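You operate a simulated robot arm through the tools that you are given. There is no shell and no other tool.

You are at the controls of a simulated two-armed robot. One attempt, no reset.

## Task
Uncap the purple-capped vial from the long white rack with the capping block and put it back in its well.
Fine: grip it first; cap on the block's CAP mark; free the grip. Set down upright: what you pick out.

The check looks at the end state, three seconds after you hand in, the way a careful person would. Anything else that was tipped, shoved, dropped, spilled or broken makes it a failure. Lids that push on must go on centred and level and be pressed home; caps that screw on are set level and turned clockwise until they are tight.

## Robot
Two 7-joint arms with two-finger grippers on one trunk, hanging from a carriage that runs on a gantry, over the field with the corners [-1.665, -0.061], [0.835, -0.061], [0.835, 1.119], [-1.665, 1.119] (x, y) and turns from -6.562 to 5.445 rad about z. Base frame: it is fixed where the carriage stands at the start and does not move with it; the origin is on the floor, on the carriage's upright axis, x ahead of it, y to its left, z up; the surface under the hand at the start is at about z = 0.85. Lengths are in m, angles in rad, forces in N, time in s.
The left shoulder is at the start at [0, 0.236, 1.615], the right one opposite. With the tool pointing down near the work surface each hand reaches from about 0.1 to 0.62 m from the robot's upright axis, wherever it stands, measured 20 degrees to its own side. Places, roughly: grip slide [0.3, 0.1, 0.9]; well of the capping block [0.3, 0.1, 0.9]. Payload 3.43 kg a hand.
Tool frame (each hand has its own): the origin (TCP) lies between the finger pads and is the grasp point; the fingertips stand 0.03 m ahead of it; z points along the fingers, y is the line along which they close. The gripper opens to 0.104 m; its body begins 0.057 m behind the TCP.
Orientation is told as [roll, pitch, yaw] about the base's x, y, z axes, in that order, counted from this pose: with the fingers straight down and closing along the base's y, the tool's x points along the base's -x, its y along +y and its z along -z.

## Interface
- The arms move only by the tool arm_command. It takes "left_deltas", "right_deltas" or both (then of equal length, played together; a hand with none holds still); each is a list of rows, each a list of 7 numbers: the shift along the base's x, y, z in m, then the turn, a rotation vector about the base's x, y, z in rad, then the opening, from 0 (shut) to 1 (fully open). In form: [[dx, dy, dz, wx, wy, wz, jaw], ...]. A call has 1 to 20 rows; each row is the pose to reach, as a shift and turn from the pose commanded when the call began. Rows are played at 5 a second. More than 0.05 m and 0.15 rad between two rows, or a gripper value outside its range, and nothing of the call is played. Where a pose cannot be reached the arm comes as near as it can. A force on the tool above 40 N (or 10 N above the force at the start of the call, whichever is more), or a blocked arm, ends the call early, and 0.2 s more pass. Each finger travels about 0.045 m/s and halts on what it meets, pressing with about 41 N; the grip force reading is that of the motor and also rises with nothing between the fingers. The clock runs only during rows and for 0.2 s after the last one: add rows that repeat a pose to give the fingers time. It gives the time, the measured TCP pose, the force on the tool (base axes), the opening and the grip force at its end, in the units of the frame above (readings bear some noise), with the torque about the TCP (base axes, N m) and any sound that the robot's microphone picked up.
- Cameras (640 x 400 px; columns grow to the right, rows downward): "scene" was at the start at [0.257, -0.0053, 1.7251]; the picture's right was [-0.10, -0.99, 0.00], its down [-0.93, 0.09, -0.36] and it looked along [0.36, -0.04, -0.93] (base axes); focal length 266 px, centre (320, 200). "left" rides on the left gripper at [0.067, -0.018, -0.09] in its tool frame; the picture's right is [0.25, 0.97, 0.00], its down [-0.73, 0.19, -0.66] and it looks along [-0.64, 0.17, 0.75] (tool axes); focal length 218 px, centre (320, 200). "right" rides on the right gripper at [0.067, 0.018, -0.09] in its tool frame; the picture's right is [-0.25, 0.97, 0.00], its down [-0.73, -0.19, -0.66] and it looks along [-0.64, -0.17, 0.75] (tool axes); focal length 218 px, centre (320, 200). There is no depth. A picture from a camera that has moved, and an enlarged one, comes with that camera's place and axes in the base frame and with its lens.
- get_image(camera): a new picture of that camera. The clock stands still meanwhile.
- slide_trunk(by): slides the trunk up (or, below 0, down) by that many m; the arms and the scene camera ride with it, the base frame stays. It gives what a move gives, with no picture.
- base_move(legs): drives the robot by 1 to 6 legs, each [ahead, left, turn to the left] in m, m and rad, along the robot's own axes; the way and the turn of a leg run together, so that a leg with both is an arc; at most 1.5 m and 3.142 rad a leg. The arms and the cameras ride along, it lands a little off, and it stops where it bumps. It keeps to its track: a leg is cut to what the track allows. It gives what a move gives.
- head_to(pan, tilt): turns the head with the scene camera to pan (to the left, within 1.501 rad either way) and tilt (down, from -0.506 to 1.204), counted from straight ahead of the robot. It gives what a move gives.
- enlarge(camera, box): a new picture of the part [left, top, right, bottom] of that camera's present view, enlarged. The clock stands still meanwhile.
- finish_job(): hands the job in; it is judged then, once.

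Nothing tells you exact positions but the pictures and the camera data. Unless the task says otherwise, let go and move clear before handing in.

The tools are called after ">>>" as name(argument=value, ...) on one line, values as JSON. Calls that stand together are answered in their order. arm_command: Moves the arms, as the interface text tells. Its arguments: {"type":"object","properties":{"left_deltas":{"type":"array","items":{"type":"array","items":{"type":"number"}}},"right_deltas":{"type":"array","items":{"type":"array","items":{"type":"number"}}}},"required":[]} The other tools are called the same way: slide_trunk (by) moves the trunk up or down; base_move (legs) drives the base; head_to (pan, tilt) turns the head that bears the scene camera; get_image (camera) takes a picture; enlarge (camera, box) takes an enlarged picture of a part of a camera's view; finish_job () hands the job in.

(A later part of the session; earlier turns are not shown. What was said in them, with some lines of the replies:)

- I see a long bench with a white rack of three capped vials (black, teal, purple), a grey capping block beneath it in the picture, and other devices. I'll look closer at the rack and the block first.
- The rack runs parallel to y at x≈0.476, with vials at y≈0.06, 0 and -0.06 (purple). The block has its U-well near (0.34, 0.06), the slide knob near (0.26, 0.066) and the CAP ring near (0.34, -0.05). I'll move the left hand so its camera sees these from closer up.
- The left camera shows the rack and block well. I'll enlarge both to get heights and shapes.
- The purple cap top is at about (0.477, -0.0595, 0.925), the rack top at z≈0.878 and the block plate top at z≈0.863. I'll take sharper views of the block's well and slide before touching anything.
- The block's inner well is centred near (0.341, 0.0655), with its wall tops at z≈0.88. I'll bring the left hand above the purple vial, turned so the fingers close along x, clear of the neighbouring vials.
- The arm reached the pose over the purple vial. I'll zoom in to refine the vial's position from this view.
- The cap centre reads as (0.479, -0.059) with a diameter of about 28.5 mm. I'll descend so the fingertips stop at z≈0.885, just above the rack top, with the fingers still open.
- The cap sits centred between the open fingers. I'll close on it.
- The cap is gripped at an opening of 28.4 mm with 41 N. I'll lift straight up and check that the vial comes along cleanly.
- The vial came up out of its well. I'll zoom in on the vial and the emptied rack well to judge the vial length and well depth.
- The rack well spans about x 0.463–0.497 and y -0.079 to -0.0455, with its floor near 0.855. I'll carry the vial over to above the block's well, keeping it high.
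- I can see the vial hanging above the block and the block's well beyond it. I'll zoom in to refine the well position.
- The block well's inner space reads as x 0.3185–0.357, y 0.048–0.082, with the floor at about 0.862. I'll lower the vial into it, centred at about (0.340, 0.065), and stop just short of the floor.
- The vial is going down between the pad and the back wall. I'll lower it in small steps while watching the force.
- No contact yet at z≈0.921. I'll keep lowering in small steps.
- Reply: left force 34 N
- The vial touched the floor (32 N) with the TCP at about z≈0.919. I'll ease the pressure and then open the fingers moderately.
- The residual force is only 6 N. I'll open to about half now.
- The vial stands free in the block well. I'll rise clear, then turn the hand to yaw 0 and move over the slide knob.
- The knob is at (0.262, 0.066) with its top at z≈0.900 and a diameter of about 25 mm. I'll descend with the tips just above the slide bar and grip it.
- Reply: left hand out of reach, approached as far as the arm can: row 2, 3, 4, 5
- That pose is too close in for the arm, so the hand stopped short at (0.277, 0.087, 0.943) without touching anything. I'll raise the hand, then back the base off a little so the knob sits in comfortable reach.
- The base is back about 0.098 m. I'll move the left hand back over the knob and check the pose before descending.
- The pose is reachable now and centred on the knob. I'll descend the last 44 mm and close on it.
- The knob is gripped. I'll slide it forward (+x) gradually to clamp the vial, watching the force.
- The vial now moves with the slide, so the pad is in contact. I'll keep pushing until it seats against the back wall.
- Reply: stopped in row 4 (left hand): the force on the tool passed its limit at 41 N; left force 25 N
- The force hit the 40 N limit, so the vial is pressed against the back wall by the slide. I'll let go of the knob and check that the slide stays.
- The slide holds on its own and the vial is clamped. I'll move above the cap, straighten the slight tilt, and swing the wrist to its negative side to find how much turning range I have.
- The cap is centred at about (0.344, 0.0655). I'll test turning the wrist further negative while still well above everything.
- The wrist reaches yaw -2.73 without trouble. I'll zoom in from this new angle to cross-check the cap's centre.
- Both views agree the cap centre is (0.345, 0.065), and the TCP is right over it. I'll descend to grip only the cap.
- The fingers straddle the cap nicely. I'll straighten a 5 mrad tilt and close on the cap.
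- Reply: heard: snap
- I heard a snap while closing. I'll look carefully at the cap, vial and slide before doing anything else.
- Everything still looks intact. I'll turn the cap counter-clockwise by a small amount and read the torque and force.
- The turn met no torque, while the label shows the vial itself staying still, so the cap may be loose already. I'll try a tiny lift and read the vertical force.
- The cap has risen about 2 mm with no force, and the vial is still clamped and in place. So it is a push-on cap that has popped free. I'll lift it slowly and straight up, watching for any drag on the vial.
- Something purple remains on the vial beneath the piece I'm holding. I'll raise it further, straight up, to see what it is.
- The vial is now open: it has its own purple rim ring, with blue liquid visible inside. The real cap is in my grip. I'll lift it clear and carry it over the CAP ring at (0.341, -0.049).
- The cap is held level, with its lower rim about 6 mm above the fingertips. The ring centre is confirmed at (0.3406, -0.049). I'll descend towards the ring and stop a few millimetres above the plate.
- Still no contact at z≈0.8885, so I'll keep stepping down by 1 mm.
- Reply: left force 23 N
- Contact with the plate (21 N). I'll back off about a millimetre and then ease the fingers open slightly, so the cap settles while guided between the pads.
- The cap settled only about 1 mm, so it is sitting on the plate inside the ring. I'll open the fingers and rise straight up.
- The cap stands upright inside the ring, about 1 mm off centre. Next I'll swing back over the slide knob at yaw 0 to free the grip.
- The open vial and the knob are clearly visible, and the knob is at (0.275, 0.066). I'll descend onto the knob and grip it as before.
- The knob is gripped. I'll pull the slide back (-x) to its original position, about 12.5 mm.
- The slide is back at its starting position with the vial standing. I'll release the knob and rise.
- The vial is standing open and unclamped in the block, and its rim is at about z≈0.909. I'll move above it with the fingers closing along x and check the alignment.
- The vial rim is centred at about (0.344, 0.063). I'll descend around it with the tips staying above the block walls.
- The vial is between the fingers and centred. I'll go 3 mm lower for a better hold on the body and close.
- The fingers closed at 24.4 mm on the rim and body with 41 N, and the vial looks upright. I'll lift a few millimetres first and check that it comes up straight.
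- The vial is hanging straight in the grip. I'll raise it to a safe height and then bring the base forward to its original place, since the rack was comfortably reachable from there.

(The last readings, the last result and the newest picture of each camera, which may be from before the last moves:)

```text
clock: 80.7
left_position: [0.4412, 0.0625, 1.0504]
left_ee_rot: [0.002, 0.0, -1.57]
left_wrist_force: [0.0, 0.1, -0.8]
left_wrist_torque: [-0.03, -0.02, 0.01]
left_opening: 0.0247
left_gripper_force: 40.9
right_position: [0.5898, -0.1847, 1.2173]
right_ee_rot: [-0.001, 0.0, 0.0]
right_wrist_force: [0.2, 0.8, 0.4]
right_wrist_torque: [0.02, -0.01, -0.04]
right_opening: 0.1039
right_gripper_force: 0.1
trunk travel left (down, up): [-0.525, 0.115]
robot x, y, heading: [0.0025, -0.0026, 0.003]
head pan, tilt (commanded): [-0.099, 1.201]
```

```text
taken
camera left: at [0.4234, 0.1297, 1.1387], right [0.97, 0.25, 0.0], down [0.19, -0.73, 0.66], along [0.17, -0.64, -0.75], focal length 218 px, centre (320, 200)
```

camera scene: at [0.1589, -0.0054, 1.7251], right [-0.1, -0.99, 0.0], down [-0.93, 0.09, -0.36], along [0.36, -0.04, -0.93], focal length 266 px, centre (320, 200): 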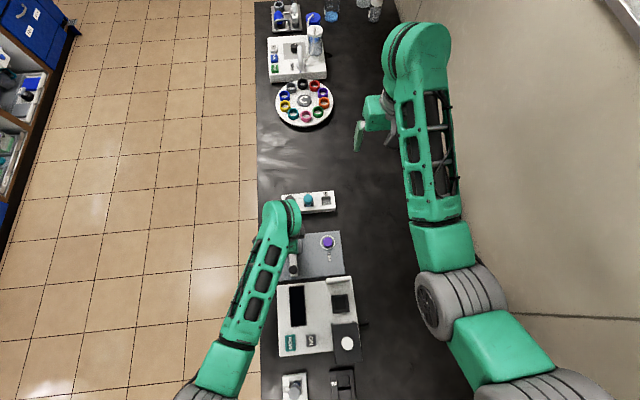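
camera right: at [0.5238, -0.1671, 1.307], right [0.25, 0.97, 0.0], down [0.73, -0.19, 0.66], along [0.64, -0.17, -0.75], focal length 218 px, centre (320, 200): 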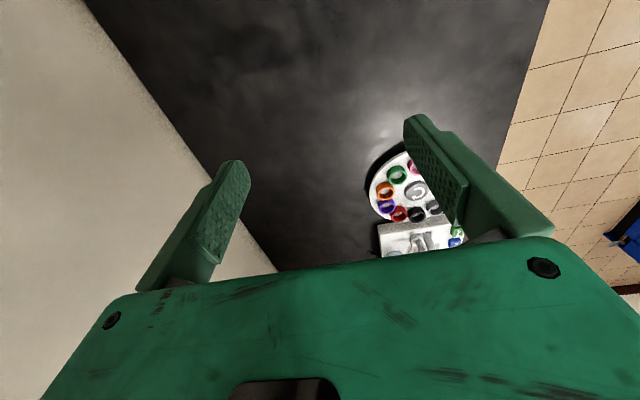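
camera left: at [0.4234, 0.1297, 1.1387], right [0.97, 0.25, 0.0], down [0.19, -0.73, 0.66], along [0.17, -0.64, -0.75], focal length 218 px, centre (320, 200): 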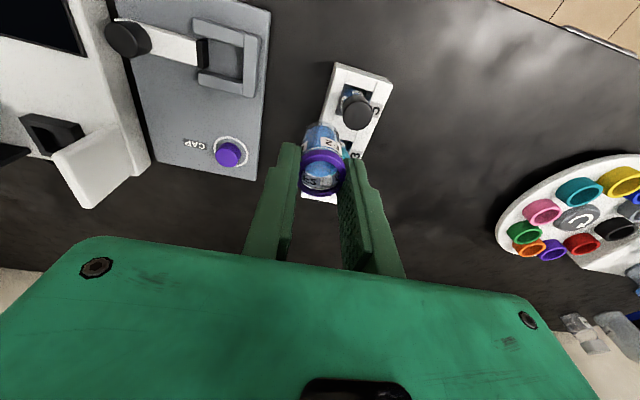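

The base is back and the vial is still steady in the grip. I'll move over well 2 of the rack at this height.

>>> arm_command(left_deltas=[[0.008, -0.025, 0, 0, 0, 0, 0], [0.016, -0.055, 0, 0, 0, 0, 0], [0.025, -0.085, 0, 0, 0, 0, 0], [0.033, -0.11, 0, 0, 0, 0, 0], [0.0386, -0.1257, 0, 0, 0, 0, 0], [0.0386, -0.1257, 0, 0, 0, 0, 0]])

>>> get_image(camera="left")

>>> enlarge(camera="left", box=[250, 50, 390, 220])

>>> enlarge(camera="left", box=[280, 75, 370, 145])

```text
clock: 82.1
left_position: [0.4794, -0.0622, 1.0495]
left_ee_rot: [0.0, -0.001, -1.57]
left_wrist_force: [0.0, 1.1, -0.5]
left_wrist_torque: [0.01, 0.01, 0.02]
left_opening: 0.0245
left_gripper_force: 40.9
right_position: [0.5903, -0.1853, 1.2169]
right_ee_rot: [0.0, 0.0, 0.001]
right_wrist_force: [0.0, 1.1, -0.1]
right_wrist_torque: [-0.03, 0.01, 0.0]
right_opening: 0.1038
right_gripper_force: 0.2
trunk travel left (down, up): [-0.525, 0.115]
robot x, y, heading: [-0.0003, -0.0009, 0.001]
head pan, tilt (commanded): [-0.099, 1.201]
```

```text
taken
camera left: at [0.4613, 0.0057, 1.1374], right [0.97, 0.25, 0.0], down [0.19, -0.73, 0.66], along [0.17, -0.64, -0.75], focal length 218 px, centre (320, 200)
```

left: 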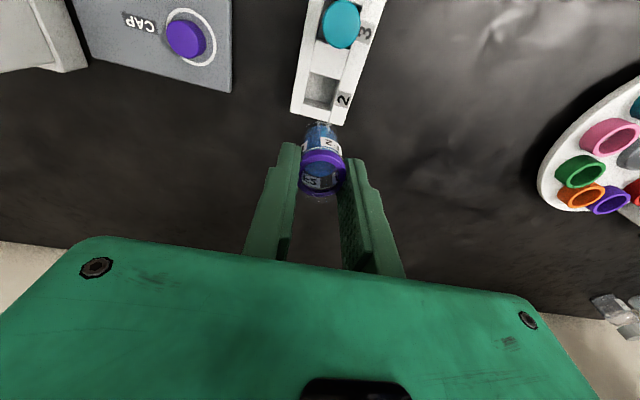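

```text
2.35 times, centred on (320, 135) of left
camera zoom: at [0.4613, 0.0057, 1.1374], right [0.97, 0.25, 0.0], down [0.19, -0.73, 0.66], along [0.17, -0.64, -0.75], focal length 514 px, centre (320, 353)
```

zoom: 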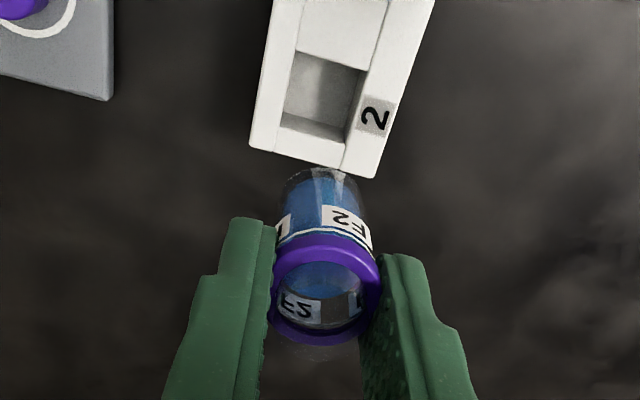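

```text
5.71 times, centred on (325, 110) of left
camera zoom: at [0.4613, 0.0057, 1.1374], right [0.97, 0.25, 0.0], down [0.19, -0.73, 0.66], along [0.17, -0.64, -0.75], focal length 1247 px, centre (291, 714)
```

zoom: 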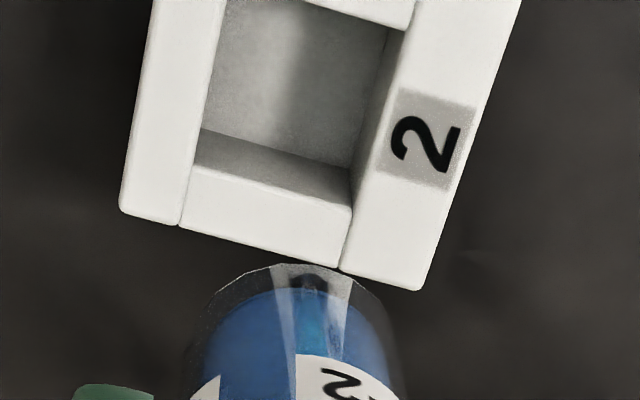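

The vial hangs over well 2. The well spans x 0.463–0.496 and y -0.079 to -0.0455. I'll lower it to just above the rack top and check the alignment before inserting.

>>> arm_command(left_deltas=[[0.0005, -0.001, -0.025, 0, 0, 0, 0], [0.0005, -0.002, -0.05, 0, 0, 0, 0], [0.0005, -0.002, -0.075, 0, 0, 0, 0], [0.0005, -0.002, -0.092, 0, 0, 0, 0], [0.0005, -0.002, -0.1, 0, 0, 0, 0], [0.0005, -0.002, -0.1, 0, 0, 0, 0]])

>>> enlarge(camera="left", box=[250, 50, 390, 220])

>>> enlarge(camera="left", box=[280, 90, 370, 160])

```text
clock: 83.5
left_position: [0.4798, -0.0657, 0.9497]
left_ee_rot: [-0.001, 0.0, -1.57]
left_wrist_force: [0.1, -0.5, 0.0]
left_wrist_torque: [0.03, 0.01, -0.03]
left_opening: 0.0242
left_gripper_force: 40.6
right_position: [0.5897, -0.1832, 1.2168]
right_ee_rot: [0.001, 0.0, -0.001]
right_wrist_force: [0.0, -0.2, 0.1]
right_wrist_torque: [-0.01, -0.01, -0.03]
right_opening: 0.1041
right_gripper_force: 0.0
trunk travel left (down, up): [-0.525, 0.115]
robot x, y, heading: [0.0034, 0.0002, -0.0]
head pan, tilt (commanded): [-0.099, 1.201]
```

```text
2.35 times, centred on (320, 135) of left
camera zoom: at [0.4619, 0.0012, 1.0382], right [0.97, 0.25, 0.0], down [0.19, -0.73, 0.66], along [0.17, -0.64, -0.75], focal length 514 px, centre (320, 353)
```

zoom: 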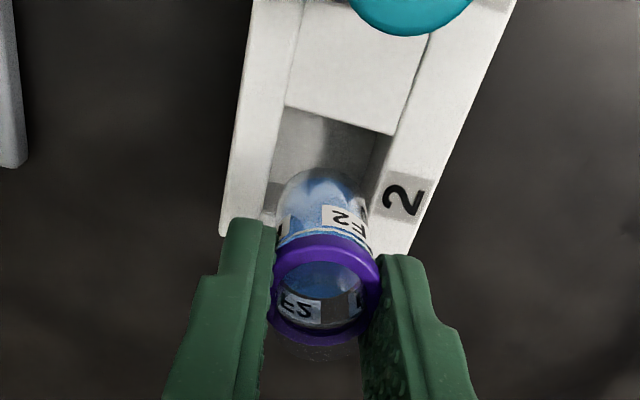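

```text
5.71 times, centred on (325, 125) of left
camera zoom: at [0.4619, 0.0012, 1.0382], right [0.97, 0.25, 0.0], down [0.19, -0.73, 0.66], along [0.17, -0.64, -0.75], focal length 1247 px, centre (291, 629)
```

zoom: 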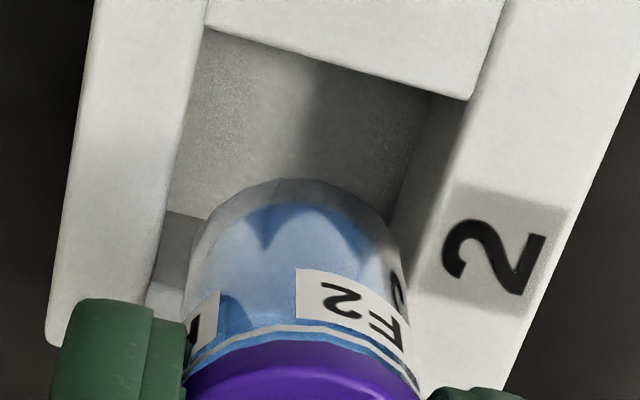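

I'll nudge by +2.5 mm in y to centre the vial better, lower a little, and look again.

>>> arm_command(left_deltas=[[0, 0.0015, 0, 0, 0, 0, 0], [0, 0.0025, -0.002, 0, 0, 0, 0], [0, 0.0025, -0.006, 0, 0, 0, 0], [0, 0.0025, -0.006, 0, 0, 0, 0]])

>>> enlarge(camera="left", box=[280, 90, 370, 160])

>>> enlarge(camera="scene", box=[270, 200, 380, 280])

```text
clock: 84.5
left_position: [0.4793, -0.063, 0.9441]
left_ee_rot: [0.0, 0.001, -1.573]
left_wrist_force: [-0.1, 0.1, 0.0]
left_wrist_torque: [-0.02, -0.02, -0.01]
left_opening: 0.0246
left_gripper_force: 41.5
right_position: [0.5903, -0.185, 1.2168]
right_ee_rot: [0.002, 0.0, 0.001]
right_wrist_force: [0.4, 0.6, -0.4]
right_wrist_torque: [0.03, -0.01, 0.02]
right_opening: 0.1042
right_gripper_force: 0.0
trunk travel left (down, up): [-0.525, 0.115]
robot x, y, heading: [-0.0005, -0.0005, -0.002]
head pan, tilt (commanded): [-0.099, 1.201]
```

```text
5.71 times, centred on (325, 125) of left
camera zoom: at [0.462, 0.0044, 1.0327], right [0.97, 0.25, 0.0], down [0.19, -0.73, 0.66], along [0.17, -0.64, -0.75], focal length 1247 px, centre (291, 629)
```

zoom: 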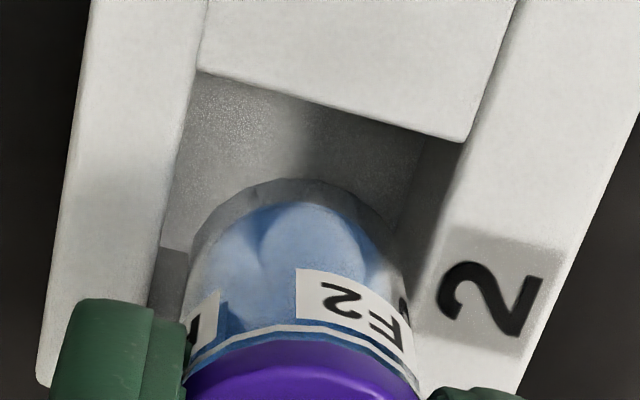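

```text
5.00 times, centred on (325, 240) of scene
camera zoom: at [0.2568, -0.0053, 1.7251], right [-0.1, -0.99, 0.0], down [-0.93, 0.09, -0.36], along [0.36, -0.04, -0.93], focal length 1328 px, centre (295, 0)
```

zoom: 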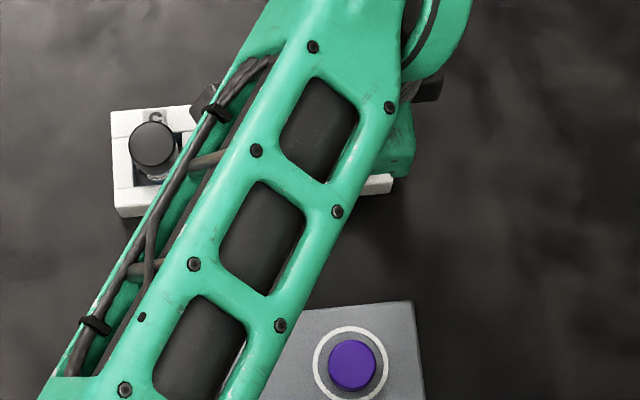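

It's well centred now. I'll lower into the well slowly, watching force and drift.

>>> arm_command(left_deltas=[[0, 0, -0.005, 0, 0, 0, 0], [0, 0, -0.01, 0, 0, 0, 0], [0, 0, -0.015, 0, 0, 0, 0], [0, 0, -0.018, 0, 0, 0, 0], [0, 0, -0.018, 0, 0, 0, 0]])

>>> enlarge(camera="left", box=[260, 70, 380, 200])

```text
clock: 85.7
left_position: [0.4793, -0.0626, 0.9254]
left_ee_rot: [0.002, 0.002, -1.57]
left_wrist_force: [-0.3, -1.1, -0.5]
left_wrist_torque: [-0.01, 0.01, 0.0]
left_opening: 0.0244
left_gripper_force: 40.5
right_position: [0.591, -0.1834, 1.2173]
right_ee_rot: [0.001, 0.001, 0.0]
right_wrist_force: [0.5, 0.4, -0.5]
right_wrist_torque: [0.03, -0.04, 0.0]
right_opening: 0.1039
right_gripper_force: 0.1
trunk travel left (down, up): [-0.525, 0.115]
robot x, y, heading: [0.0008, 0.002, 0.0]
head pan, tilt (commanded): [-0.099, 1.201]
```

```text
3.08 times, centred on (320, 135) of left
camera zoom: at [0.4622, 0.004, 1.0148], right [0.97, 0.25, 0.0], down [0.19, -0.73, 0.66], along [0.17, -0.64, -0.75], focal length 672 px, centre (320, 400)
```

zoom: 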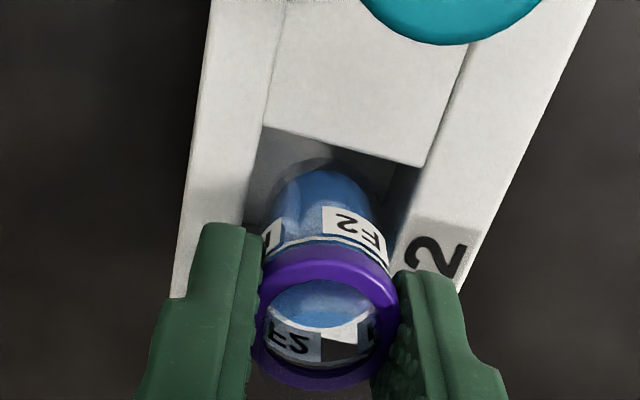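

>>> arm_command(left_deltas=[[0, 0, -0.004, 0, 0, 0, 0], [0, 0, -0.008, 0, 0, 0, 0], [0, 0, -0.01, 0, 0, 0, 0], [0, 0, -0.01, 0, 0, 0, 0]])

>>> arm_command(left_deltas=[[0, 0, -0.001, 0, 0, 0, 0], [0, 0, -0.0015, 0, 0, 0, 0], [0, 0, -0.0015, 0, 0, 0, 0]])

>>> enlarge(camera="left", box=[260, 70, 380, 200])

```text
clock: 86.7
left_position: [0.4802, -0.0627, 0.9159]
left_ee_rot: [0.0, 0.001, -1.569]
left_wrist_force: [0.3, -1.0, -0.2]
left_wrist_torque: [0.0, -0.01, -0.01]
left_opening: 0.0242
left_gripper_force: 41.0
right_position: [0.5901, -0.1835, 1.2173]
right_ee_rot: [0.0, 0.0, -0.001]
right_wrist_force: [0.1, -1.1, -0.2]
right_wrist_torque: [0.02, 0.01, 0.01]
right_opening: 0.1041
right_gripper_force: 0.1
trunk travel left (down, up): [-0.525, 0.115]
robot x, y, heading: [0.0021, 0.001, -0.001]
head pan, tilt (commanded): [-0.099, 1.201]
```

```text
clock: 87.5
left_position: [0.4789, -0.0628, 0.9145]
left_ee_rot: [0.001, 0.0, -1.572]
left_wrist_force: [-0.1, 0.0, 0.1]
left_wrist_torque: [0.02, 0.03, 0.02]
left_opening: 0.0243
left_gripper_force: 41.0
right_position: [0.5913, -0.184, 1.2161]
right_ee_rot: [-0.001, 0.0, -0.002]
right_wrist_force: [-0.3, -0.1, -0.1]
right_wrist_torque: [-0.05, 0.02, 0.01]
right_opening: 0.1036
right_gripper_force: 0.0
trunk travel left (down, up): [-0.525, 0.115]
robot x, y, heading: [0.0006, 0.001, 0.003]
head pan, tilt (commanded): [-0.099, 1.201]
```

```text
3.08 times, centred on (320, 135) of left
camera zoom: at [0.4622, 0.0047, 1.003], right [0.97, 0.25, 0.0], down [0.19, -0.73, 0.66], along [0.17, -0.64, -0.75], focal length 672 px, centre (320, 400)
```

zoom: 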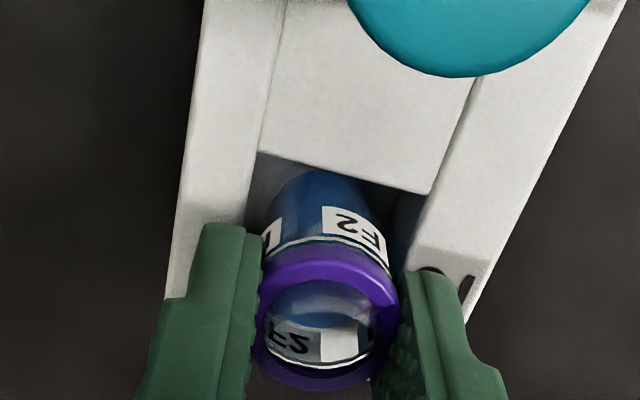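

No contact yet. I'll continue in 1 mm steps.

>>> arm_command(left_deltas=[[0, 0, -0.001, 0, 0, 0, 0], [0, 0, -0.0015, 0, 0, 0, 0], [0, 0, -0.0015, 0, 0, 0, 0]])

>>> arm_command(left_deltas=[[0, 0, -0.0005, 0, 0, 0, 0], [0, 0, -0.001, 0, 0, 0, 0], [0, 0, -0.001, 0, 0, 0, 0]])

```text
clock: 88.3
left_position: [0.4805, -0.0631, 0.9122]
left_ee_rot: [0.0, -0.001, -1.571]
left_wrist_force: [-1.0, -0.9, -0.4]
left_wrist_torque: [-0.02, -0.01, 0.0]
left_opening: 0.0244
left_gripper_force: 41.1
right_position: [0.589, -0.1838, 1.2162]
right_ee_rot: [-0.001, -0.001, -0.001]
right_wrist_force: [-0.1, 0.2, 0.0]
right_wrist_torque: [0.01, -0.03, -0.02]
right_opening: 0.1037
right_gripper_force: 0.0
trunk travel left (down, up): [-0.525, 0.115]
robot x, y, heading: [-0.0022, -0.0005, 0.001]
head pan, tilt (commanded): [-0.099, 1.201]
```

```text
clock: 89.1
left_position: [0.4805, -0.0626, 0.9129]
left_ee_rot: [0.0, 0.002, -1.571]
left_wrist_force: [0.1, 0.8, 0.1]
left_wrist_torque: [-0.01, 0.05, 0.01]
left_opening: 0.024
left_gripper_force: 41.5
right_position: [0.5897, -0.1842, 1.2161]
right_ee_rot: [0.0, 0.001, 0.0]
right_wrist_force: [0.5, 1.1, -0.8]
right_wrist_torque: [0.0, 0.03, 0.02]
right_opening: 0.1039
right_gripper_force: 0.1
trunk travel left (down, up): [-0.525, 0.115]
robot x, y, heading: [-0.0007, -0.0016, 0.001]
head pan, tilt (commanded): [-0.099, 1.201]
```

>>> arm_command(left_deltas=[[0, 0, -0.0005, 0, 0, 0, 0], [0, 0, -0.001, 0, 0, 0, 0], [0, 0, -0.001, 0, 0, 0, 0]])

>>> enlarge(camera="left", box=[260, 70, 380, 200])

```text
clock: 89.9
left_position: [0.4792, -0.0632, 0.9102]
left_ee_rot: [-0.001, -0.001, -1.572]
left_wrist_force: [-0.3, -0.6, 1.3]
left_wrist_torque: [0.01, 0.0, -0.01]
left_opening: 0.0243
left_gripper_force: 40.9
right_position: [0.5912, -0.1848, 1.2172]
right_ee_rot: [-0.001, 0.0, 0.0]
right_wrist_force: [-0.3, 0.0, -0.1]
right_wrist_torque: [-0.01, 0.01, -0.05]
right_opening: 0.1038
right_gripper_force: 0.0
trunk travel left (down, up): [-0.525, 0.115]
robot x, y, heading: [0.0044, 0.0021, -0.001]
head pan, tilt (commanded): [-0.099, 1.201]
```

```text
3.08 times, centred on (320, 135) of left
camera zoom: at [0.4623, 0.0045, 0.9993], right [0.97, 0.25, 0.0], down [0.19, -0.73, 0.66], along [0.17, -0.64, -0.75], focal length 672 px, centre (320, 400)
```

zoom: 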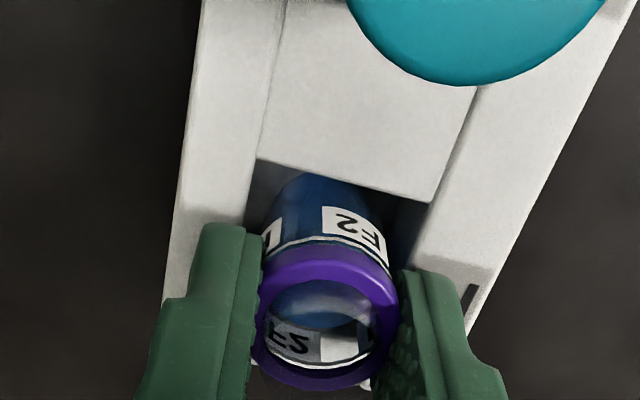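

>>> arm_command(left_deltas=[[0, 0, -0.0005, 0, 0, 0, 0], [0, 0, -0.001, 0, 0, 0, 0], [0, 0, -0.001, 0, 0, 0, 0]])

>>> arm_command(left_deltas=[[0, 0, -0.0005, 0, 0, 0, 0], [0, 0, -0.001, 0, 0, 0, 0], [0, 0, -0.001, 0, 0, 0, 0]])

```text
clock: 90.7
left_position: [0.4805, -0.0629, 0.9106]
left_ee_rot: [0.002, 0.0, -1.572]
left_wrist_force: [-1.6, 0.6, 7.5]
left_wrist_torque: [0.05, 0.1, 0.02]
left_opening: 0.0244
left_gripper_force: 40.8
right_position: [0.5909, -0.1841, 1.2173]
right_ee_rot: [0.0, -0.001, 0.0]
right_wrist_force: [-1.1, 0.1, -0.7]
right_wrist_torque: [0.02, -0.06, -0.02]
right_opening: 0.1038
right_gripper_force: 0.1
trunk travel left (down, up): [-0.525, 0.115]
robot x, y, heading: [0.0017, 0.0017, 0.001]
head pan, tilt (commanded): [-0.099, 1.201]
```

```text
clock: 91.5
left_position: [0.4816, -0.0638, 0.9095]
left_ee_rot: [0.003, -0.001, -1.57]
left_wrist_force: [-4.6, 2.9, 19.7]
left_wrist_torque: [0.16, 0.2, 0.02]
left_opening: 0.0243
left_gripper_force: 41.3
right_position: [0.589, -0.1842, 1.2171]
right_ee_rot: [0.0, 0.0, 0.002]
right_wrist_force: [0.5, 0.3, 0.1]
right_wrist_torque: [-0.03, 0.02, -0.01]
right_opening: 0.104
right_gripper_force: 0.1
trunk travel left (down, up): [-0.525, 0.115]
robot x, y, heading: [-0.0008, 0.0031, -0.002]
head pan, tilt (commanded): [-0.099, 1.201]
```

The vial touched the well floor at the predicted height. I'll ease off the pressure before releasing.

>>> arm_command(left_deltas=[[0, 0, 0.0005, 0, 0, 0, 0], [0, 0, 0.0012, 0, 0, 0, 0], [0, 0, 0.0012, 0, 0, 0, 0]])

```text
clock: 92.3
left_position: [0.4811, -0.0632, 0.9107]
left_ee_rot: [0.002, 0.001, -1.571]
left_wrist_force: [3.0, -2.3, 10.0]
left_wrist_torque: [-0.1, -0.12, 0.0]
left_opening: 0.0242
left_gripper_force: 40.7
right_position: [0.5919, -0.1849, 1.2186]
right_ee_rot: [0.0, -0.001, -0.001]
right_wrist_force: [0.9, 0.3, -0.6]
right_wrist_torque: [0.03, -0.01, 0.04]
right_opening: 0.1043
right_gripper_force: 0.2
trunk travel left (down, up): [-0.525, 0.115]
robot x, y, heading: [-0.0015, -0.001, -0.001]
head pan, tilt (commanded): [-0.099, 1.201]
```

>>> arm_command(left_deltas=[[0, 0, 0.0006, 0, 0, 0, 0], [0, 0, 0.0006, 0, 0, 0, 0]])

>>> enlarge(camera="left", box=[240, 70, 400, 210])

```text
clock: 92.9
left_position: [0.4805, -0.0625, 0.9097]
left_ee_rot: [0.002, 0.0, -1.571]
left_wrist_force: [2.4, -1.2, 7.7]
left_wrist_torque: [-0.01, -0.08, 0.03]
left_opening: 0.0244
left_gripper_force: 40.9
right_position: [0.5902, -0.1849, 1.2189]
right_ee_rot: [0.001, -0.002, 0.0]
right_wrist_force: [-0.3, 0.8, -0.3]
right_wrist_torque: [-0.03, -0.02, 0.0]
right_opening: 0.104
right_gripper_force: 0.0
trunk travel left (down, up): [-0.525, 0.115]
robot x, y, heading: [0.0012, 0.0014, -0.004]
head pan, tilt (commanded): [-0.099, 1.201]
```

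```text
2.86 times, centred on (320, 140) of left
camera zoom: at [0.4632, 0.0043, 0.999], right [0.97, 0.25, 0.0], down [0.19, -0.73, 0.66], along [0.17, -0.64, -0.75], focal length 624 px, centre (320, 371)
```

zoom: 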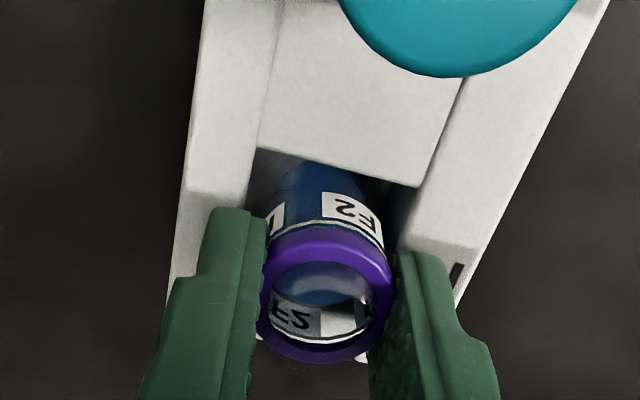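

The remaining load is light. I'll open gently, then look before rising.

>>> arm_command(left_deltas=[[0, 0, 0, 0, 0, 0, 0.26], [0, 0, 0, 0, 0, 0, 0.32], [0, 0, 0, 0, 0, 0, 0.42], [0, 0, 0, 0, 0, 0, 0.5], [0, 0, 0, 0, 0, 0, 0.5]])

>>> enlarge(camera="left", box=[240, 70, 400, 210])

```text
clock: 94.1
left_position: [0.4824, -0.0638, 0.9124]
left_ee_rot: [0.003, -0.003, -1.571]
left_wrist_force: [2.7, 0.8, 14.2]
left_wrist_torque: [0.04, 0.3, -0.13]
left_opening: 0.0477
left_gripper_force: 0.0
right_position: [0.5914, -0.1842, 1.2177]
right_ee_rot: [0.0, -0.001, 0.0]
right_wrist_force: [-0.9, 0.2, 0.6]
right_wrist_torque: [0.01, -0.01, -0.01]
right_opening: 0.1041
right_gripper_force: 0.2
trunk travel left (down, up): [-0.525, 0.115]
robot x, y, heading: [-0.0006, 0.0, -0.002]
head pan, tilt (commanded): [-0.099, 1.201]
```

```text
2.86 times, centred on (320, 140) of left
camera zoom: at [0.4648, 0.0039, 1.0008], right [0.97, 0.25, 0.0], down [0.19, -0.73, 0.66], along [0.17, -0.64, -0.75], focal length 624 px, centre (320, 371)
```

zoom: 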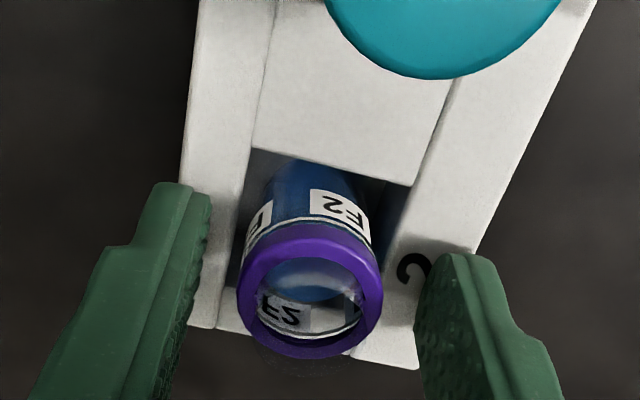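

The upward force on the fingers shows the tips are just resting on the rack's top. I'll rise straight up now.

>>> arm_command(left_deltas=[[0, 0, 0.002, 0, 0, 0, 0.46], [0, 0, 0.005, 0, 0, 0, 0.46], [0, 0, 0.01, 0, 0, 0, 0.5], [0, 0, 0.01, 0, 0, 0, 0.5]])

>>> enlarge(camera="left", box=[220, 40, 420, 220])

```text
clock: 95.1
left_position: [0.4787, -0.0622, 0.9195]
left_ee_rot: [0.0, -0.001, -1.57]
left_wrist_force: [-1.0, 0.6, -0.1]
left_wrist_torque: [0.01, -0.02, 0.0]
left_opening: 0.052
left_gripper_force: 0.0
right_position: [0.5892, -0.185, 1.2167]
right_ee_rot: [-0.001, -0.001, 0.001]
right_wrist_force: [1.0, -0.2, -0.1]
right_wrist_torque: [0.01, 0.0, 0.02]
right_opening: 0.1037
right_gripper_force: 0.1
trunk travel left (down, up): [-0.525, 0.115]
robot x, y, heading: [0.0018, 0.0013, 0.002]
head pan, tilt (commanded): [-0.099, 1.201]
```

```text
2.22 times, centred on (320, 130) of left
camera zoom: at [0.4625, 0.0051, 1.0084], right [0.97, 0.25, 0.0], down [0.19, -0.73, 0.66], along [0.17, -0.63, -0.75], focal length 485 px, centre (320, 356)
```

zoom: 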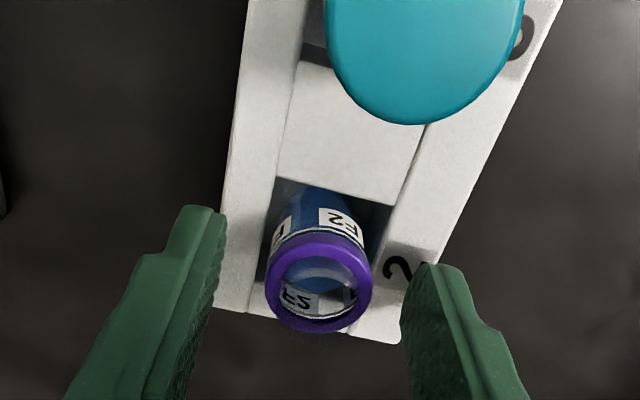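

The fingers are free and the vial stands upright in its well. I'll rise clear and move the hand away, then check everything.

>>> arm_command(left_deltas=[[0, 0, 0.03, 0, 0, 0, 0.5], [0, 0, 0.07, 0, 0, 0, 0.5], [0, 0, 0.11, 0, 0, 0, 0.5], [0, 0, 0.15, 0, 0, 0, 0.5], [0, 0, 0.17, 0, 0, 0, 0.5], [0, 0, 0.17, 0, 0, 0, 0.5]])

>>> get_image(camera="left")

>>> enlarge(camera="left", box=[250, 0, 400, 110])

```text
clock: 96.5
left_position: [0.4781, -0.0634, 1.0924]
left_ee_rot: [0.001, 0.001, -1.572]
left_wrist_force: [0.3, 0.9, -0.6]
left_wrist_torque: [-0.02, -0.04, 0.01]
left_opening: 0.0521
left_gripper_force: 0.1
right_position: [0.5897, -0.1841, 1.2164]
right_ee_rot: [0.0, -0.002, 0.0]
right_wrist_force: [0.0, 0.3, -0.1]
right_wrist_torque: [-0.01, -0.02, -0.01]
right_opening: 0.1042
right_gripper_force: 0.0
trunk travel left (down, up): [-0.525, 0.115]
robot x, y, heading: [-0.0008, -0.0011, -0.003]
head pan, tilt (commanded): [-0.099, 1.201]
```

```text
taken
camera left: at [0.4617, 0.0041, 1.1802], right [0.97, 0.25, 0.0], down [0.19, -0.73, 0.66], along [0.17, -0.64, -0.75], focal length 218 px, centre (320, 200)
```

left: 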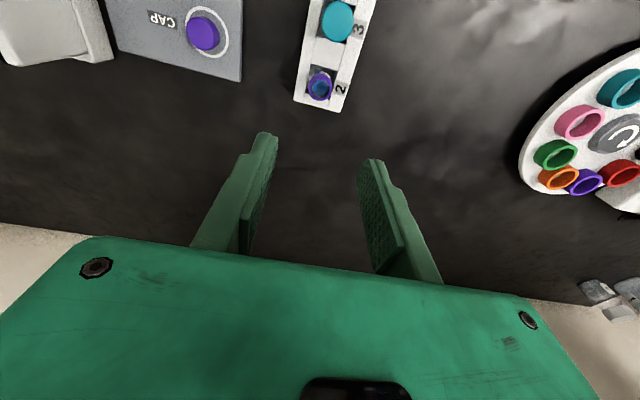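

```text
3.64 times, centred on (325, 55) of left
camera zoom: at [0.4617, 0.0041, 1.1802], right [0.97, 0.25, 0.0], down [0.19, -0.73, 0.66], along [0.17, -0.64, -0.75], focal length 794 px, centre (302, 727)
```

zoom: 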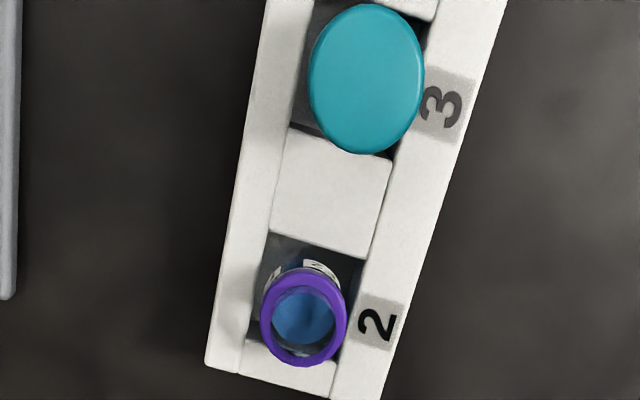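

The vial is upright and open in well 2, with the neighbours undisturbed. I'll move the left hand out to the side and take a final overall look.

>>> arm_command(left_deltas=[[0.005, 0.03, 0.02, 0, 0, 0, 0.6], [0.01, 0.07, 0.04, 0, 0, 0, 0.7], [0.015, 0.11, 0.05, 0, 0, 0, 0.8], [0.02, 0.15, 0.05, 0, 0, 0, 0.9], [0.03, 0.19, 0.05, 0, 0, 0, 1], [0.04, 0.23, 0.05, 0, 0, 0, 1], [0.04, 0.26, 0.05, 0, 0, 0, 1], [0.04, 0.26, 0.05, 0, 0, 0, 1]])

>>> get_image(camera="scene")

>>> enlarge(camera="scene", box=[260, 200, 370, 270])

>>> enlarge(camera="scene", box=[265, 250, 365, 320])

>>> get_image(camera="left")

```text
clock: 98.3
left_position: [0.5201, 0.1977, 1.1412]
left_ee_rot: [-0.001, -0.001, -1.571]
left_wrist_force: [0.1, -0.2, 0.1]
left_wrist_torque: [-0.02, 0.03, -0.01]
left_opening: 0.104
left_gripper_force: 0.0
right_position: [0.5894, -0.1853, 1.2173]
right_ee_rot: [0.001, 0.0, -0.001]
right_wrist_force: [0.1, -0.6, -1.0]
right_wrist_torque: [0.03, -0.01, 0.0]
right_opening: 0.1038
right_gripper_force: 0.0
trunk travel left (down, up): [-0.525, 0.115]
robot x, y, heading: [-0.0022, -0.002, 0.001]
head pan, tilt (commanded): [-0.099, 1.201]
```

```text
taken
camera scene: at [0.2568, -0.0053, 1.7251], right [-0.1, -0.99, 0.0], down [-0.93, 0.09, -0.36], along [0.36, -0.04, -0.93], focal length 266 px, centre (320, 200)
```

scene: 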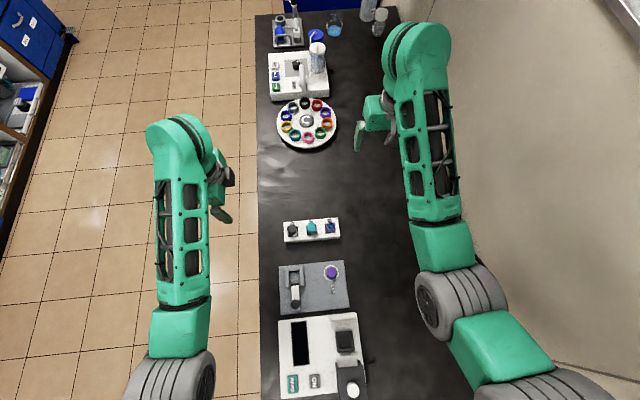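

```text
5.71 times, centred on (315, 235) of scene
camera zoom: at [0.2568, -0.0053, 1.7251], right [-0.1, -0.99, 0.0], down [-0.93, 0.09, -0.36], along [0.36, -0.04, -0.93], focal length 1518 px, centre (349, 0)
```

zoom: 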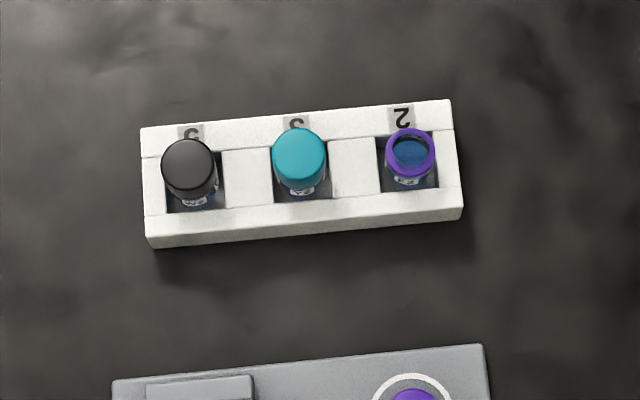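

```text
5.71 times, centred on (315, 285) of scene
camera zoom: at [0.2568, -0.0053, 1.7251], right [-0.1, -0.99, 0.0], down [-0.93, 0.09, -0.36], along [0.36, -0.04, -0.93], focal length 1518 px, centre (349, -286)
```

zoom: 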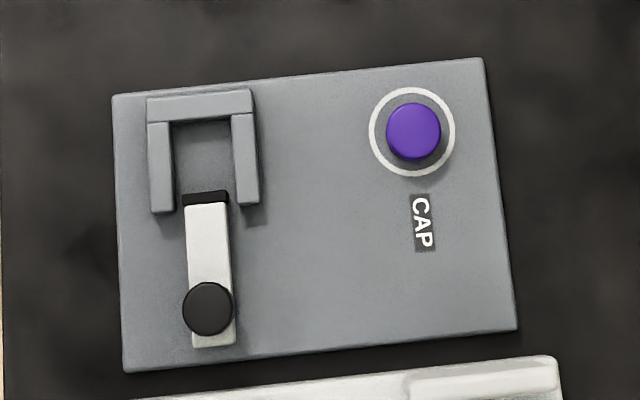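

```text
taken
camera left: at [0.503, 0.2643, 1.2299], right [0.97, 0.25, 0.0], down [0.19, -0.73, 0.66], along [0.17, -0.64, -0.75], focal length 218 px, centre (320, 200)
```

left: 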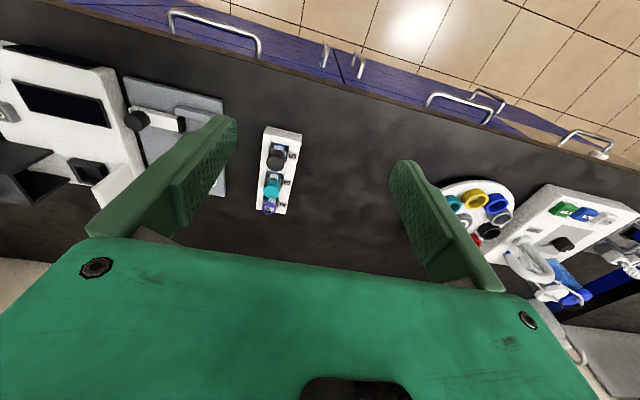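

The final view shows the purple-rimmed vial upright and open in well 2. Its cap stands upright inside the CAP ring, and the block is empty with the slide back at its start. The other vials and equipment are as they were; the rack itself has moved by about 1 mm. Both hands are clear, so I'm handing in.

>>> finish_job()

```text
The job is handed in.
```

The purple-capped vial is uncapped and back upright in well 2 of the long white rack, and I've handed the job in. I don't have the check's verdict yet.

- **Cap:** it stands upright inside the CAP ring on the block, about 1 mm off centre.
- **Uncapping:** I clamped the vial in the block first. I had expected a screw cap, but it came off with a snap as I closed the fingers on it, before any turning. In the pictures the vial and cap look intact.
- **Block:** the grip is freed and the slide is back where it started.
- **Rack:** while I was letting go of the vial, the fingertips pressed briefly on the rack's top. The rack has moved by about 1 mm; the other two vials are still standing in their wells.

Both hands are clear of the bench items, and the robot is back at its starting place.
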